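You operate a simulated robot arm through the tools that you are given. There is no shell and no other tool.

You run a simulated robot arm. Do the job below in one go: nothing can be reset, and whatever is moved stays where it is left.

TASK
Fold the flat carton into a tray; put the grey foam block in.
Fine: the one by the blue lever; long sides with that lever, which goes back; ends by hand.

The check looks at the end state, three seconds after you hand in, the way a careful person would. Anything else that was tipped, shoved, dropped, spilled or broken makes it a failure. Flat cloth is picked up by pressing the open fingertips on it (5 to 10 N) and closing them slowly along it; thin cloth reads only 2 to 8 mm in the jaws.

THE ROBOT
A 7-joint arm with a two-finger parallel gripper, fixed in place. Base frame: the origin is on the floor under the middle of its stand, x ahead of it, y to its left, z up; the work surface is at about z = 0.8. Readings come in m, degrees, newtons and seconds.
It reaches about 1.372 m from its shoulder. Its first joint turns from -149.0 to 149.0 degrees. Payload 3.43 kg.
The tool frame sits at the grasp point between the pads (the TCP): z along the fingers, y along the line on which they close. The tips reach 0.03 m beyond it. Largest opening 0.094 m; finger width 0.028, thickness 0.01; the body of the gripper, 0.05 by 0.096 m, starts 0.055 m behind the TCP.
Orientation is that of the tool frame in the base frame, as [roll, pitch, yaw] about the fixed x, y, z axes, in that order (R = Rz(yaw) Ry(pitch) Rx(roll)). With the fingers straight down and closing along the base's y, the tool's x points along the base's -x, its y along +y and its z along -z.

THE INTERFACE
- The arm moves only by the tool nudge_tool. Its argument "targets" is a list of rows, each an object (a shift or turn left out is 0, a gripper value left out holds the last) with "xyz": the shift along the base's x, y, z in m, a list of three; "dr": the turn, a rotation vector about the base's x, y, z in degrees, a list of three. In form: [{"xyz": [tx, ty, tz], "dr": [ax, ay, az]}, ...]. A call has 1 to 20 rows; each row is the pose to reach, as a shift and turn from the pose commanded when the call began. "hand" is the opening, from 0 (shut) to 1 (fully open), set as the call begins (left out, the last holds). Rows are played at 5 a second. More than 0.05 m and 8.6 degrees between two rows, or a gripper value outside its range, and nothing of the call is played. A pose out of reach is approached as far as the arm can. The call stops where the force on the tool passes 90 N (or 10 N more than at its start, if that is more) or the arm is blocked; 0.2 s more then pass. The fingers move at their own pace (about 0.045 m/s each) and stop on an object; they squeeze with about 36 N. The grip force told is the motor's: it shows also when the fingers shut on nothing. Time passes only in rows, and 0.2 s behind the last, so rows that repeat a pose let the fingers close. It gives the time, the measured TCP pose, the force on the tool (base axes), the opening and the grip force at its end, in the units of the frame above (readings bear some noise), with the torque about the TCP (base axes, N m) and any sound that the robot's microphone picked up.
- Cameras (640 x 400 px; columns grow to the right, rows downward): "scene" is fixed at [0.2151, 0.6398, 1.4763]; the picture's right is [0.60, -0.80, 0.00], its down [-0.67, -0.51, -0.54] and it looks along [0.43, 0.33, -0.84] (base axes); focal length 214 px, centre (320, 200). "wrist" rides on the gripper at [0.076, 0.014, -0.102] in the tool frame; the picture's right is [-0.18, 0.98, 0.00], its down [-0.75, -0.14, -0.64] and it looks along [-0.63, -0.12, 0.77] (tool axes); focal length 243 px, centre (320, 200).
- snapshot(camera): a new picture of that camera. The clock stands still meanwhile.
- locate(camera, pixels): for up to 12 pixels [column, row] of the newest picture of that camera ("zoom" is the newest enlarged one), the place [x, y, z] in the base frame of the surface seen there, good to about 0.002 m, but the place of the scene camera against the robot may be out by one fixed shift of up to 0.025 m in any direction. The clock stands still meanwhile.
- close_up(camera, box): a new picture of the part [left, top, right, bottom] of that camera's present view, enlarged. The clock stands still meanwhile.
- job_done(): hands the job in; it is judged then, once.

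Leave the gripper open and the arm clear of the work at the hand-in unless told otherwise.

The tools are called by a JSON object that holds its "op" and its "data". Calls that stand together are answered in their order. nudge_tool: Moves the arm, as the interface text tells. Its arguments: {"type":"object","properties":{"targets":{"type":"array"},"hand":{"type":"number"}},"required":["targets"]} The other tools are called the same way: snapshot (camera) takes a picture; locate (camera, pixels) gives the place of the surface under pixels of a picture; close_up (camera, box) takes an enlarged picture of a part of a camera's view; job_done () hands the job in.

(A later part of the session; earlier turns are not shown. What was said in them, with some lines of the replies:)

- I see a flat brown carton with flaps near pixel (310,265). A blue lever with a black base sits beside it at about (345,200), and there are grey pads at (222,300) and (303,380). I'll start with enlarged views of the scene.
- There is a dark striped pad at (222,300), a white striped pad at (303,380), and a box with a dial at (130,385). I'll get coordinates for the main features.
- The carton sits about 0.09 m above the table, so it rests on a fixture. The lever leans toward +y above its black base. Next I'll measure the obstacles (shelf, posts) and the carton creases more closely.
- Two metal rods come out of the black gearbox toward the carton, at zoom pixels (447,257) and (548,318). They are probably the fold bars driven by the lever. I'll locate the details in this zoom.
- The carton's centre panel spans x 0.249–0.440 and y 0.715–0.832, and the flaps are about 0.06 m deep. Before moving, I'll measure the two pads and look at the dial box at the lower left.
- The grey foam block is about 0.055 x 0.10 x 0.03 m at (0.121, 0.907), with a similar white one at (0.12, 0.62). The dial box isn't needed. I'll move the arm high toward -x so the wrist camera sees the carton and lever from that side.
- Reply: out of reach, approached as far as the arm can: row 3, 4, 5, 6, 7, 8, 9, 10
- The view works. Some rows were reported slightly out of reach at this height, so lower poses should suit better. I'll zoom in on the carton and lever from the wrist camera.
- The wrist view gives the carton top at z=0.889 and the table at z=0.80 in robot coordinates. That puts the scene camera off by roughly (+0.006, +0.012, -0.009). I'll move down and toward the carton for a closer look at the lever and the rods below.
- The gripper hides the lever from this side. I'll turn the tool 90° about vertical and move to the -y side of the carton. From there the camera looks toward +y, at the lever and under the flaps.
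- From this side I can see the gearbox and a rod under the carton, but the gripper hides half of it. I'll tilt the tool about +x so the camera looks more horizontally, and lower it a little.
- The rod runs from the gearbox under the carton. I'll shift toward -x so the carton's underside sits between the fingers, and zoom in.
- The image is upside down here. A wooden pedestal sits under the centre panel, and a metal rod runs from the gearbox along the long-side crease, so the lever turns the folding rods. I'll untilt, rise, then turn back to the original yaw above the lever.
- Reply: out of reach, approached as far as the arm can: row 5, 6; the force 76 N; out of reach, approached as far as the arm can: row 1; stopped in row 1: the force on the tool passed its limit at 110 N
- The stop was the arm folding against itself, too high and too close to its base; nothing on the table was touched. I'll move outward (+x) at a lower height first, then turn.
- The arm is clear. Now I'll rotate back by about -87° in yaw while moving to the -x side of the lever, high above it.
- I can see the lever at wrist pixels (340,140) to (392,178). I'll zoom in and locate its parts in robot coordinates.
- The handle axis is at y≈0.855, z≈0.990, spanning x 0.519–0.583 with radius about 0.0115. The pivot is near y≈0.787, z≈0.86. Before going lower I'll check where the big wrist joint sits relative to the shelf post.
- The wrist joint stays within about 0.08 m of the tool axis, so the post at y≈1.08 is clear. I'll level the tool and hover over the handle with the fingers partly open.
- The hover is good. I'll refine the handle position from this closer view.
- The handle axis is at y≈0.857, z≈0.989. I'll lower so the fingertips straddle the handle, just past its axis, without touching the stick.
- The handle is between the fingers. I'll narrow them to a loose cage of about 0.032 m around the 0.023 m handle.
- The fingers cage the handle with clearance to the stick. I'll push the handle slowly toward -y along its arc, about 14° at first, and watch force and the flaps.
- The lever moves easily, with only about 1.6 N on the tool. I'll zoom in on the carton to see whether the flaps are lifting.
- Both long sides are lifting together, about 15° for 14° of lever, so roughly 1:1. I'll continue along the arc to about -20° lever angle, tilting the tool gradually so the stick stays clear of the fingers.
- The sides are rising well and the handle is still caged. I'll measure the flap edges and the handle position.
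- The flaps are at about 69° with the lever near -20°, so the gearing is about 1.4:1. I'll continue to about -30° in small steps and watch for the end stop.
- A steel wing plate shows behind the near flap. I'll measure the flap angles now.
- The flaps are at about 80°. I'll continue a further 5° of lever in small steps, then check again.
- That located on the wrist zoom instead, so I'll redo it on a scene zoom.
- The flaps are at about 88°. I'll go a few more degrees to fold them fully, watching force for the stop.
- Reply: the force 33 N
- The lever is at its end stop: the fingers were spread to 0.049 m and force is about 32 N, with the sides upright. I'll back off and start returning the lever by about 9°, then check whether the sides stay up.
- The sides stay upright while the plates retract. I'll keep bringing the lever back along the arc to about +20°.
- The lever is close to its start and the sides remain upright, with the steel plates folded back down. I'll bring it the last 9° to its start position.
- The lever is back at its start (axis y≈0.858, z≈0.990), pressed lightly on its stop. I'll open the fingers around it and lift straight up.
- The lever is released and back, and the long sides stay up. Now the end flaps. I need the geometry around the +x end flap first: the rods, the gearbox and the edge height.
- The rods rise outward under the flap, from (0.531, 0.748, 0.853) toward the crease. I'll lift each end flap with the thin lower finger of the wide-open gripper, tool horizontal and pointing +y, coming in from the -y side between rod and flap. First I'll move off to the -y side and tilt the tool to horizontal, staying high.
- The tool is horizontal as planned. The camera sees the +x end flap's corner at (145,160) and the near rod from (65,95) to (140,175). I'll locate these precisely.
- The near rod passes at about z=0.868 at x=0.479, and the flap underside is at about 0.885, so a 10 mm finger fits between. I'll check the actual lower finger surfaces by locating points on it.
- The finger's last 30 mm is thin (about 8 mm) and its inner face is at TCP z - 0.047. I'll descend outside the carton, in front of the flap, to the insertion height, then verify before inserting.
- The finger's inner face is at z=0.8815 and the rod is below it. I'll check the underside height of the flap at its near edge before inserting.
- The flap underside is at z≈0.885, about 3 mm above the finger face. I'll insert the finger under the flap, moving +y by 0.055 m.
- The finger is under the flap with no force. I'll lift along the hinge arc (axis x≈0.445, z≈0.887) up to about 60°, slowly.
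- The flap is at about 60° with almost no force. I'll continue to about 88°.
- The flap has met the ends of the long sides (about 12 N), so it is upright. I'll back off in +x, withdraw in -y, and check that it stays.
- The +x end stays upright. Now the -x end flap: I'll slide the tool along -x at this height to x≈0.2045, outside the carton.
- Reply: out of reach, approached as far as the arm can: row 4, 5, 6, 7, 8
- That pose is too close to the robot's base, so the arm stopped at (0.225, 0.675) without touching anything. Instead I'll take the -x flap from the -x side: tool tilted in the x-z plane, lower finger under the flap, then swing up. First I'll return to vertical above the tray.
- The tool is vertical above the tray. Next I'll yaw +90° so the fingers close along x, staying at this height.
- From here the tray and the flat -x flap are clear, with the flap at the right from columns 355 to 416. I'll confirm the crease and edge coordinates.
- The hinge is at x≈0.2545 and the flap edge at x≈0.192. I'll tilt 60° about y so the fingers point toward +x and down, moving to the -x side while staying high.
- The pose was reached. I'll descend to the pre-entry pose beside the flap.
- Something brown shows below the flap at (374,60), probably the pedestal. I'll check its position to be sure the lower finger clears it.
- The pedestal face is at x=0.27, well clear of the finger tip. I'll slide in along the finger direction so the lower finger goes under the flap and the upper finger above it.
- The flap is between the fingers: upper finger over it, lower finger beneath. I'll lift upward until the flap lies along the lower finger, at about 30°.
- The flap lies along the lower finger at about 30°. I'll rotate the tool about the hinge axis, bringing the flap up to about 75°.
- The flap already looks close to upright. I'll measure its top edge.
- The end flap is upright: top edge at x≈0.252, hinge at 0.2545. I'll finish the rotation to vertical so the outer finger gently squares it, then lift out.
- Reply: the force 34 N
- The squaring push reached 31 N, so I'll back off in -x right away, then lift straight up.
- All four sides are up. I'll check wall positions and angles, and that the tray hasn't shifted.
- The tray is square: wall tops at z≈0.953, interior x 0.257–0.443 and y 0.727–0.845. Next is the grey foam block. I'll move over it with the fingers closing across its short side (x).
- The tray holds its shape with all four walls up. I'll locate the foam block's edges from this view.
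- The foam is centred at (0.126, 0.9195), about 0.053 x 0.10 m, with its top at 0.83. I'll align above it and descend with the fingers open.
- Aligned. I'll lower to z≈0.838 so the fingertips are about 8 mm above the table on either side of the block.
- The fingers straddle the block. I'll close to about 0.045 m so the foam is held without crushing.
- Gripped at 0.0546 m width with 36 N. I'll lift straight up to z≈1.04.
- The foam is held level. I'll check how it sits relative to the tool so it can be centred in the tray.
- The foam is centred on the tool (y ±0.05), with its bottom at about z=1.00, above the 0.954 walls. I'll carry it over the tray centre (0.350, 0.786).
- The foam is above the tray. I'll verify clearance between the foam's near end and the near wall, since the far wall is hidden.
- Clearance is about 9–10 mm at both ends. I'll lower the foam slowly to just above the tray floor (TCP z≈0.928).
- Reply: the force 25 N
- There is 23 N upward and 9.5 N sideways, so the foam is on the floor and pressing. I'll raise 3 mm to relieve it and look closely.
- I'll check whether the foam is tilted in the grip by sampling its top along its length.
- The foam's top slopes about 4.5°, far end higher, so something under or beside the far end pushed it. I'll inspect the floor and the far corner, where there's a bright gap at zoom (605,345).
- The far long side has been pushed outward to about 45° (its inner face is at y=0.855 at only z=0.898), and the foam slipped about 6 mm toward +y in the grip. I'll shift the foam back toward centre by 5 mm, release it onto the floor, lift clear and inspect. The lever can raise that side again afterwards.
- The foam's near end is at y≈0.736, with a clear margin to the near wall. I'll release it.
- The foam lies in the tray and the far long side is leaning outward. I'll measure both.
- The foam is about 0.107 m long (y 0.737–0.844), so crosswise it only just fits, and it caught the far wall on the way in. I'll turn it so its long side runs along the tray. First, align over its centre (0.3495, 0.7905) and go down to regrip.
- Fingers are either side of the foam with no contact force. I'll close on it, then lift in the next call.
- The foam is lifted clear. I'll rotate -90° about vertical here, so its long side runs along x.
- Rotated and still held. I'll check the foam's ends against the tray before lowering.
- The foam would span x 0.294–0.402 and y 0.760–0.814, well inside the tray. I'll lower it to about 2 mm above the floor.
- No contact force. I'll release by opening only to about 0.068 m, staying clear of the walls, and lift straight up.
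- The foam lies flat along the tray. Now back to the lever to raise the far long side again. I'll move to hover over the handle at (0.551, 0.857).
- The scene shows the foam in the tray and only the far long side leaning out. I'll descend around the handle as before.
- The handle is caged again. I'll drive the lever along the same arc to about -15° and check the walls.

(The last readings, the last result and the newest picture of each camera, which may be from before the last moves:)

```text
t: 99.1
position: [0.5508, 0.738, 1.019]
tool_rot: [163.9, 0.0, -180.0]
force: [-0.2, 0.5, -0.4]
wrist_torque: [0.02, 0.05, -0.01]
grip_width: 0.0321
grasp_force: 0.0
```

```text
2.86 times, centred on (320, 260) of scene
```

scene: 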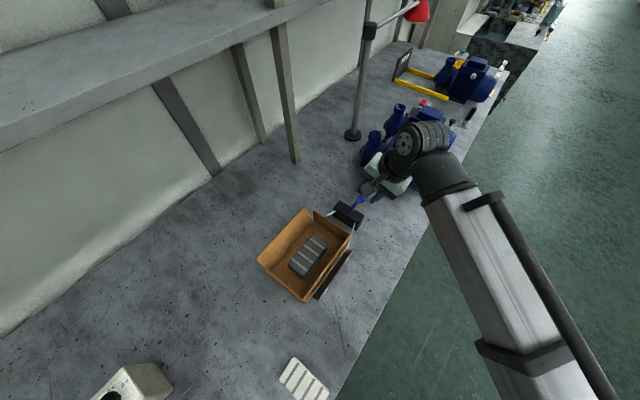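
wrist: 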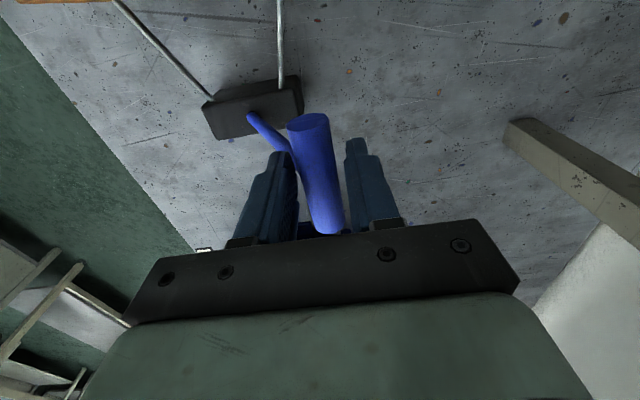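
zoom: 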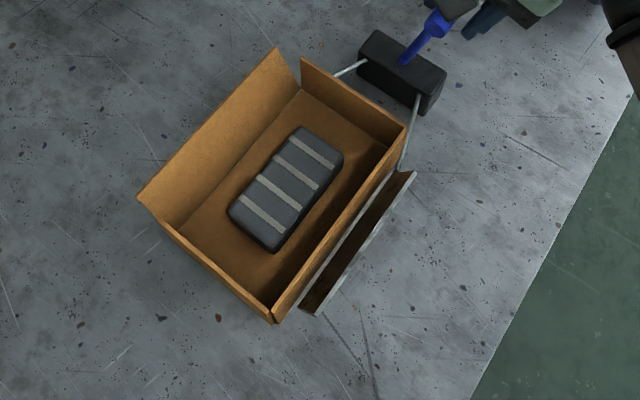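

The far wall is coming up with its plate. I'll continue to about -31°, just short of the stop.

{"op": "nudge_tool", "data": {"targets": [{"xyz": [0, -0.0032, -0.001], "dr": [0.75, 0, 0]}, {"xyz": [0, -0.0065, -0.0021], "dr": [1.5, 0, 0]}, {"xyz": [0, -0.0097, -0.0032], "dr": [2.25, 0, 0]}, {"xyz": [0, -0.0129, -0.0043], "dr": [3, 0, 0]}, {"xyz": [0, -0.016, -0.0056], "dr": [3.75, 0, 0]}, {"xyz": [0, -0.0192, -0.007], "dr": [4.5, 0, 0]}, {"xyz": [0, -0.0223, -0.0083], "dr": [5.25, 0, 0]}, {"xyz": [0, -0.0254, -0.0097], "dr": [6, 0, 0]}, {"xyz": [0, -0.0284, -0.0113], "dr": [6.75, 0, 0]}, {"xyz": [0, -0.0314, -0.0129], "dr": [7.5, 0, 0]}, {"xyz": [0, -0.0344, -0.0145], "dr": [8.25, 0, 0]}, {"xyz": [0, -0.0373, -0.0161], "dr": [9, 0, 0]}, {"xyz": [0, -0.0408, -0.0183], "dr": [10, 0, 0]}]}}

{"op": "close_up", "data": {"camera": "scene", "box": [240, 190, 400, 330]}}

{"op": "locate", "data": {"camera": "zoom", "pixels": [[295, 70], [160, 215], [228, 140], [393, 155], [275, 317], [335, 236], [300, 60], [220, 280]]}}

```text
t: 101.9
position: [0.5512, 0.6986, 1.0009]
tool_rot: [153.8, 0.1, -179.9]
force: [0.4, 0.0, 0.1]
wrist_torque: [0.02, -0.03, 0.01]
grip_width: 0.032
grasp_force: 0.0
```

```text
2.86 times, centred on (320, 260) of scene
```

zoom: 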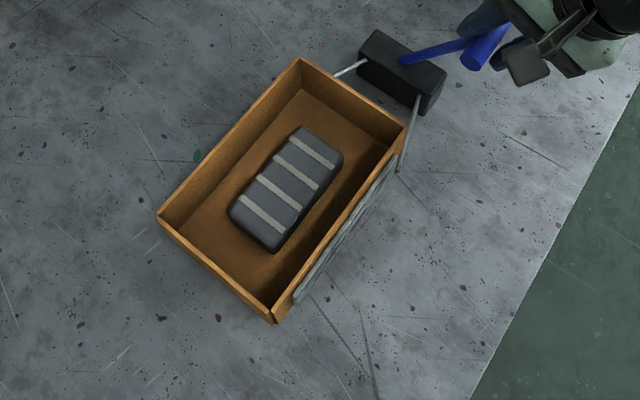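

```text
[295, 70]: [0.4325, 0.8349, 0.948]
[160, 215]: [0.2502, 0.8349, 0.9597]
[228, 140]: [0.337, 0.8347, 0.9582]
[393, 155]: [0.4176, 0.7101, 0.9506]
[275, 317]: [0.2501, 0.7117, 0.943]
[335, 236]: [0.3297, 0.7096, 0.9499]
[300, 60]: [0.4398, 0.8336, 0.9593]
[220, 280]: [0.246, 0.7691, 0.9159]
```

All four walls are up with the foam inside. I'll make one last small push to the stop so the far side is fully folded.

{"op": "nudge_tool", "data": {"targets": [{"xyz": [0, -0.0025, -0.0016], "dr": [0.6, 0, 0]}, {"xyz": [0, -0.005, -0.0033], "dr": [1.2, 0, 0]}, {"xyz": [0, -0.005, -0.0033], "dr": [1.2, 0, 0]}]}}

{"op": "close_up", "data": {"camera": "scene", "box": [240, 190, 400, 330]}}

```text
t: 102.7
position: [0.5508, 0.6943, 0.997]
tool_rot: [152.7, 0.0, 180.0]
force: [2.2, 5.6, 4.2]
wrist_torque: [0.12, 0.0, -0.05]
grip_width: 0.0351
grasp_force: 3.5
```

```text
2.86 times, centred on (320, 260) of scene
```

zoom: 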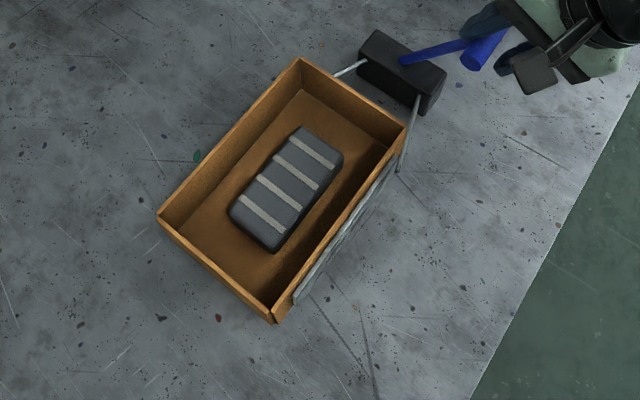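

At the stop (about 7 N) with the walls upright. Now I'll return the lever along the arc.

{"op": "nudge_tool", "data": {"targets": [{"xyz": [0, 0.0078, 0.0024]}, {"xyz": [0, 0.0125, 0.0052], "dr": [-1.1, 0, 0]}, {"xyz": [0, 0.0171, 0.0079], "dr": [-2.3, 0, 0]}, {"xyz": [0, 0.0231, 0.0109], "dr": [-3.7, 0, 0]}, {"xyz": [0, 0.0291, 0.0138], "dr": [-5, 0, 0]}, {"xyz": [0, 0.0354, 0.0163], "dr": [-6.4, 0, 0]}, {"xyz": [0, 0.0416, 0.0188], "dr": [-7.8, 0, 0]}, {"xyz": [0, 0.0481, 0.0208], "dr": [-9.2, 0, 0]}, {"xyz": [0, 0.0546, 0.0227], "dr": [-10.6, 0, 0]}, {"xyz": [0, 0.0612, 0.0241], "dr": [-12, 0, 0]}, {"xyz": [0, 0.0678, 0.0254], "dr": [-13.4, 0, 0]}, {"xyz": [0, 0.0745, 0.0262], "dr": [-14.8, 0, 0]}, {"xyz": [0, 0.0812, 0.027], "dr": [-16.2, 0, 0]}, {"xyz": [0, 0.088, 0.0273], "dr": [-17.5, 0, 0]}, {"xyz": [0, 0.0947, 0.0275], "dr": [-18.9, 0, 0]}, {"xyz": [0, 0.1014, 0.0271], "dr": [-20.3, 0, 0]}, {"xyz": [0, 0.1081, 0.0267], "dr": [-21.7, 0, 0]}, {"xyz": [0, 0.1149, 0.0259], "dr": [-23.1, 0, 0]}, {"xyz": [0, 0.1216, 0.025], "dr": [-24.5, 0, 0]}, {"xyz": [0, 0.1347, 0.0221], "dr": [-27.3, 0, 0]}]}}

{"op": "snapshot", "data": {"camera": "wrist"}}

{"op": "close_up", "data": {"camera": "scene", "box": [240, 190, 400, 330]}}

```text
t: 106.9
position: [0.551, 0.8282, 1.0194]
tool_rot: [-179.9, 0.0, -179.8]
force: [-0.1, 1.4, 0.1]
wrist_torque: [0.05, 0.02, -0.04]
grip_width: 0.0324
grasp_force: 0.6
```

```text
taken
```

wrist: 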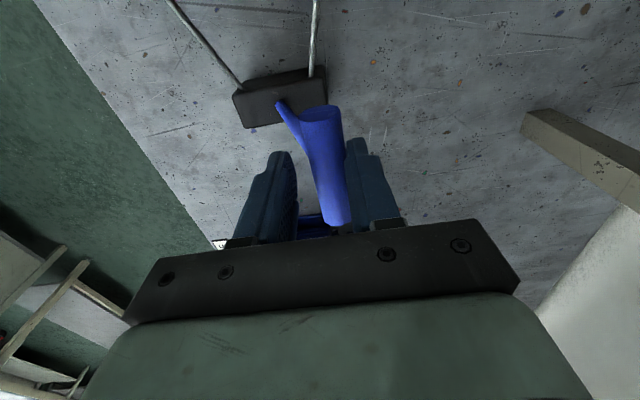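

```text
2.86 times, centred on (320, 260) of scene
```

zoom: 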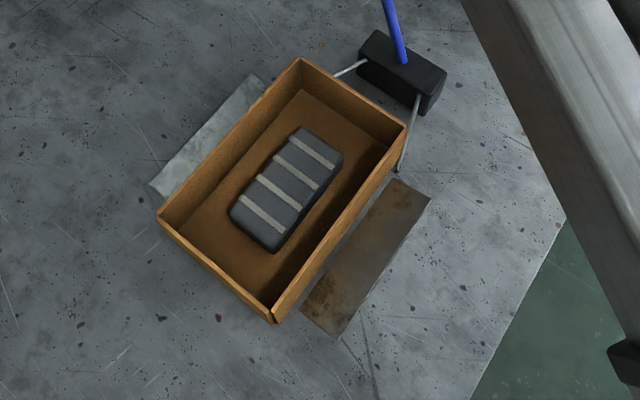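

The walls stay up as the plates retract. I'll bring the lever the last 14° to its rest position.

{"op": "nudge_tool", "data": {"targets": [{"xyz": [0, 0.006, -0.0019]}, {"xyz": [0, 0.0121, -0.0038]}, {"xyz": [0, 0.018, -0.0063]}, {"xyz": [0, 0.0238, -0.0087]}, {"xyz": [0, 0.0275, -0.011]}, {"xyz": [0, 0.03, -0.0122]}, {"xyz": [0, 0.032, -0.0132]}, {"xyz": [0, 0.032, -0.0132]}]}}

{"op": "snapshot", "data": {"camera": "wrist"}}

{"op": "locate", "data": {"camera": "wrist", "pixels": [[308, 120], [312, 145], [318, 175], [322, 205]]}}

```text
t: 108.7
position: [0.551, 0.86, 1.0063]
tool_rot: [-179.9, 0.0, -180.0]
force: [1.0, -5.3, 6.4]
wrist_torque: [-0.23, -0.07, -0.02]
grip_width: 0.0344
grasp_force: 2.0
```

```text
taken
```

wrist: 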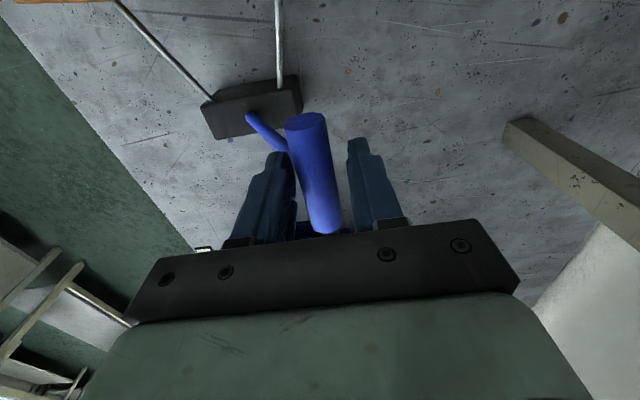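

```text
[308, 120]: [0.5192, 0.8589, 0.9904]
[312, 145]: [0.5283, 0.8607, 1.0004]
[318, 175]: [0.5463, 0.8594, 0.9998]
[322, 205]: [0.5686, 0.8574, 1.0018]
```

The lever is at its rest stop (axis y≈0.859, z≈0.989). I'll open around it, rise straight up, and check everything.

{"op": "nudge_tool", "data": {"targets": [{"xyz": [0, -0.003, 0]}, {"xyz": [0, -0.003, 0]}, {"xyz": [0, -0.003, 0.002]}], "hand": 0.65}}

{"op": "nudge_tool", "data": {"targets": [{"xyz": [0, 0, 0.03]}, {"xyz": [0, 0, 0.07]}, {"xyz": [0, 0, 0.11]}, {"xyz": [0, 0, 0.14]}, {"xyz": [0, 0, 0.14]}]}}

{"op": "snapshot", "data": {"camera": "wrist"}}

{"op": "snapshot", "data": {"camera": "scene"}}

{"op": "close_up", "data": {"camera": "scene", "box": [240, 160, 400, 330]}}

```text
t: 109.5
position: [0.5507, 0.8578, 1.0074]
tool_rot: [-179.9, 0.0, -179.9]
force: [-0.5, -0.5, 0.6]
wrist_torque: [0.0, 0.03, 0.03]
grip_width: 0.0612
grasp_force: 0.0
```

```text
t: 110.7
position: [0.5517, 0.8556, 1.1463]
tool_rot: [-179.9, -0.1, -179.9]
force: [0.3, 0.6, -0.7]
wrist_torque: [0.0, 0.01, 0.02]
grip_width: 0.0612
grasp_force: 0.0
```

```text
taken
```

wrist: 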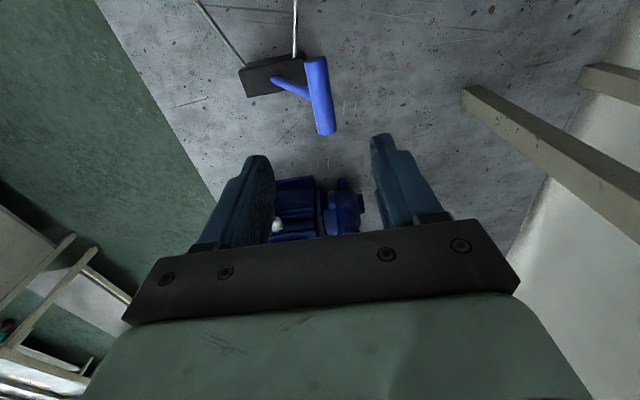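

```text
taken
```

scene: 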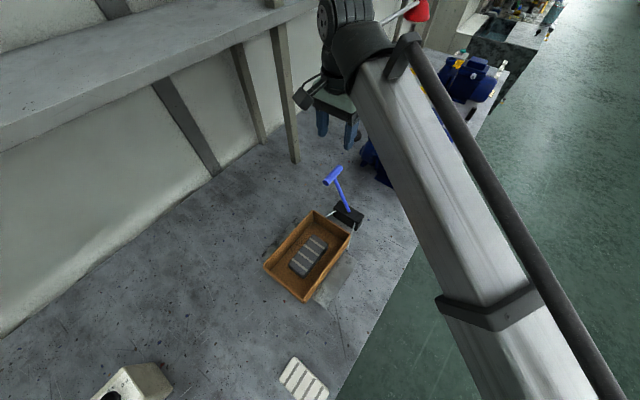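

```text
2.35 times, centred on (320, 245) of scene
```

zoom: 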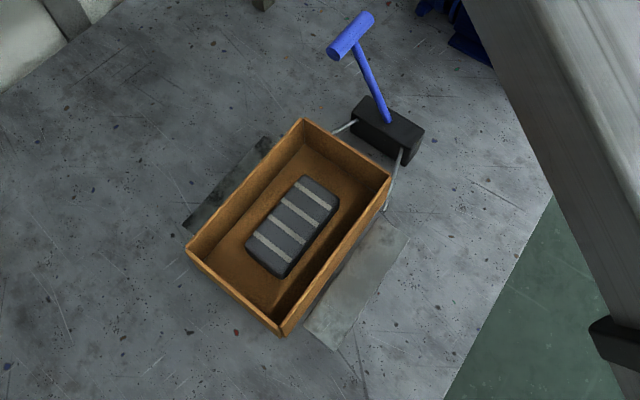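

The tray stands complete with the foam inside and the lever back. I'll check the wall angles by measuring top edges and floor corners.

{"op": "locate", "data": {"camera": "zoom", "pixels": [[303, 121], [345, 150], [387, 177], [335, 255], [281, 332], [235, 290], [190, 249], [245, 185], [305, 145], [375, 190], [280, 305], [210, 245]]}}

{"op": "locate", "data": {"camera": "scene", "pixels": [[333, 176], [342, 168], [325, 183], [308, 255], [303, 380], [292, 358], [326, 391], [130, 385], [347, 211]]}}

```text
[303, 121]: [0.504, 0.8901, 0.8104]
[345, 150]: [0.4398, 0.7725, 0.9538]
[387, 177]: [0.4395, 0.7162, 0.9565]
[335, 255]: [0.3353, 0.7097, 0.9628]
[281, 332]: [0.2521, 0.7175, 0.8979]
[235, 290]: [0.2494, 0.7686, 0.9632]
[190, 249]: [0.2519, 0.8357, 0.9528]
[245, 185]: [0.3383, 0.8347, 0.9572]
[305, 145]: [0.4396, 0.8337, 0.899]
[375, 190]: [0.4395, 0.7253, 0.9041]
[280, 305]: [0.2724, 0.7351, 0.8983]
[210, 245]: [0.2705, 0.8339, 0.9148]
```

```text
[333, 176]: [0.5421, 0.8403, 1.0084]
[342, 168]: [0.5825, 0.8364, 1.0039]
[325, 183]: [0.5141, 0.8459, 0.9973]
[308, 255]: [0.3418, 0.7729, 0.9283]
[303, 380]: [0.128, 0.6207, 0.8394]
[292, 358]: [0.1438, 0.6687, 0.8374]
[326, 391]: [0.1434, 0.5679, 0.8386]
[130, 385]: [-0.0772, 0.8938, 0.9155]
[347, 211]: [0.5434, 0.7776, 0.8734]
```

Walls are within a few degrees of vertical, and the lever, white block and dial box match their starting coordinates. I'll retreat to the starting pose with the gripper fully open.

{"op": "nudge_tool", "data": {"targets": [{"xyz": [0.01, -0.01, 0.02]}, {"xyz": [0.025, -0.03, 0.04]}, {"xyz": [0.04, -0.05, 0.06]}, {"xyz": [0.055, -0.07, 0.075]}, {"xyz": [0.073, -0.09, 0.09]}, {"xyz": [0.073, -0.09, 0.09]}], "hand": 1}}

{"op": "snapshot", "data": {"camera": "scene"}}

{"op": "close_up", "data": {"camera": "scene", "box": [250, 190, 370, 320]}}

```text
t: 112.1
position: [0.6236, 0.7658, 1.2394]
tool_rot: [-179.9, 0.0, 180.0]
force: [-0.2, 0.4, 0.2]
wrist_torque: [0.01, 0.0, -0.02]
grip_width: 0.0943
grasp_force: 0.0
```

```text
taken
```

scene: 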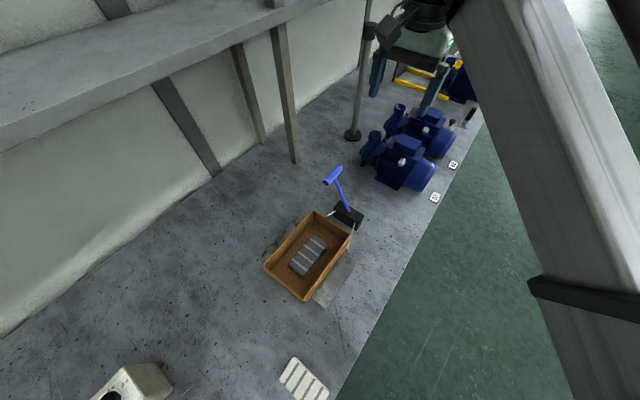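

```text
3.08 times, centred on (310, 255) of scene
```

zoom: 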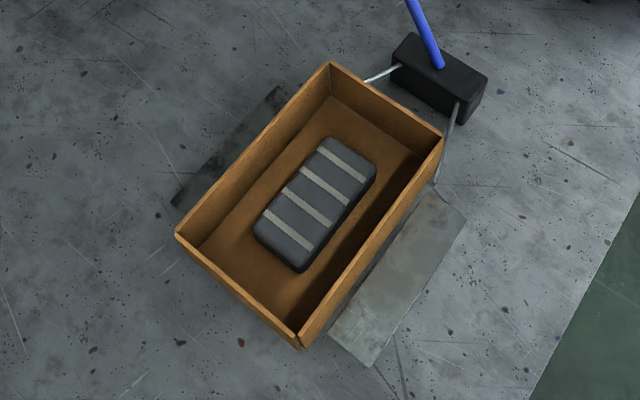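

The tray has four upright walls and the grey foam block lies flat inside. The lever is back at its start, everything else is where it was, and the gripper is open and clear. I'm handing in.

{"op": "job_done", "data": {}}

```text
The job is handed in.
```

The carton by the blue lever is folded into a tray, the grey foam block is lying flat inside it, and I've handed the job in. At my last look all four walls were within a few degrees of vertical, and the gripper was open with the arm clear.

- **Long sides:** I folded both with the blue lever, which is back at its start position.
- **Ends:** I folded both by hand with the gripper. Squaring the second end pushed on the tray with about 31 N, but I measured no shift afterwards.
- **Foam:** The block is about 107 mm long, longer than I first measured. When I lowered it crosswise, it pushed the far long side out to about 45°. I turned the block lengthwise, then ran the lever through its full stroke a second time to bring that side back up.
- **Surroundings:** Nothing else was tipped or moved. The white block and the dial box measured the same as at the start. Early on the arm stopped once on a high force reading (110 N) when I moved it too high and too close to its own base. No object was within reach there, so I put it down to the arm folding against itself.
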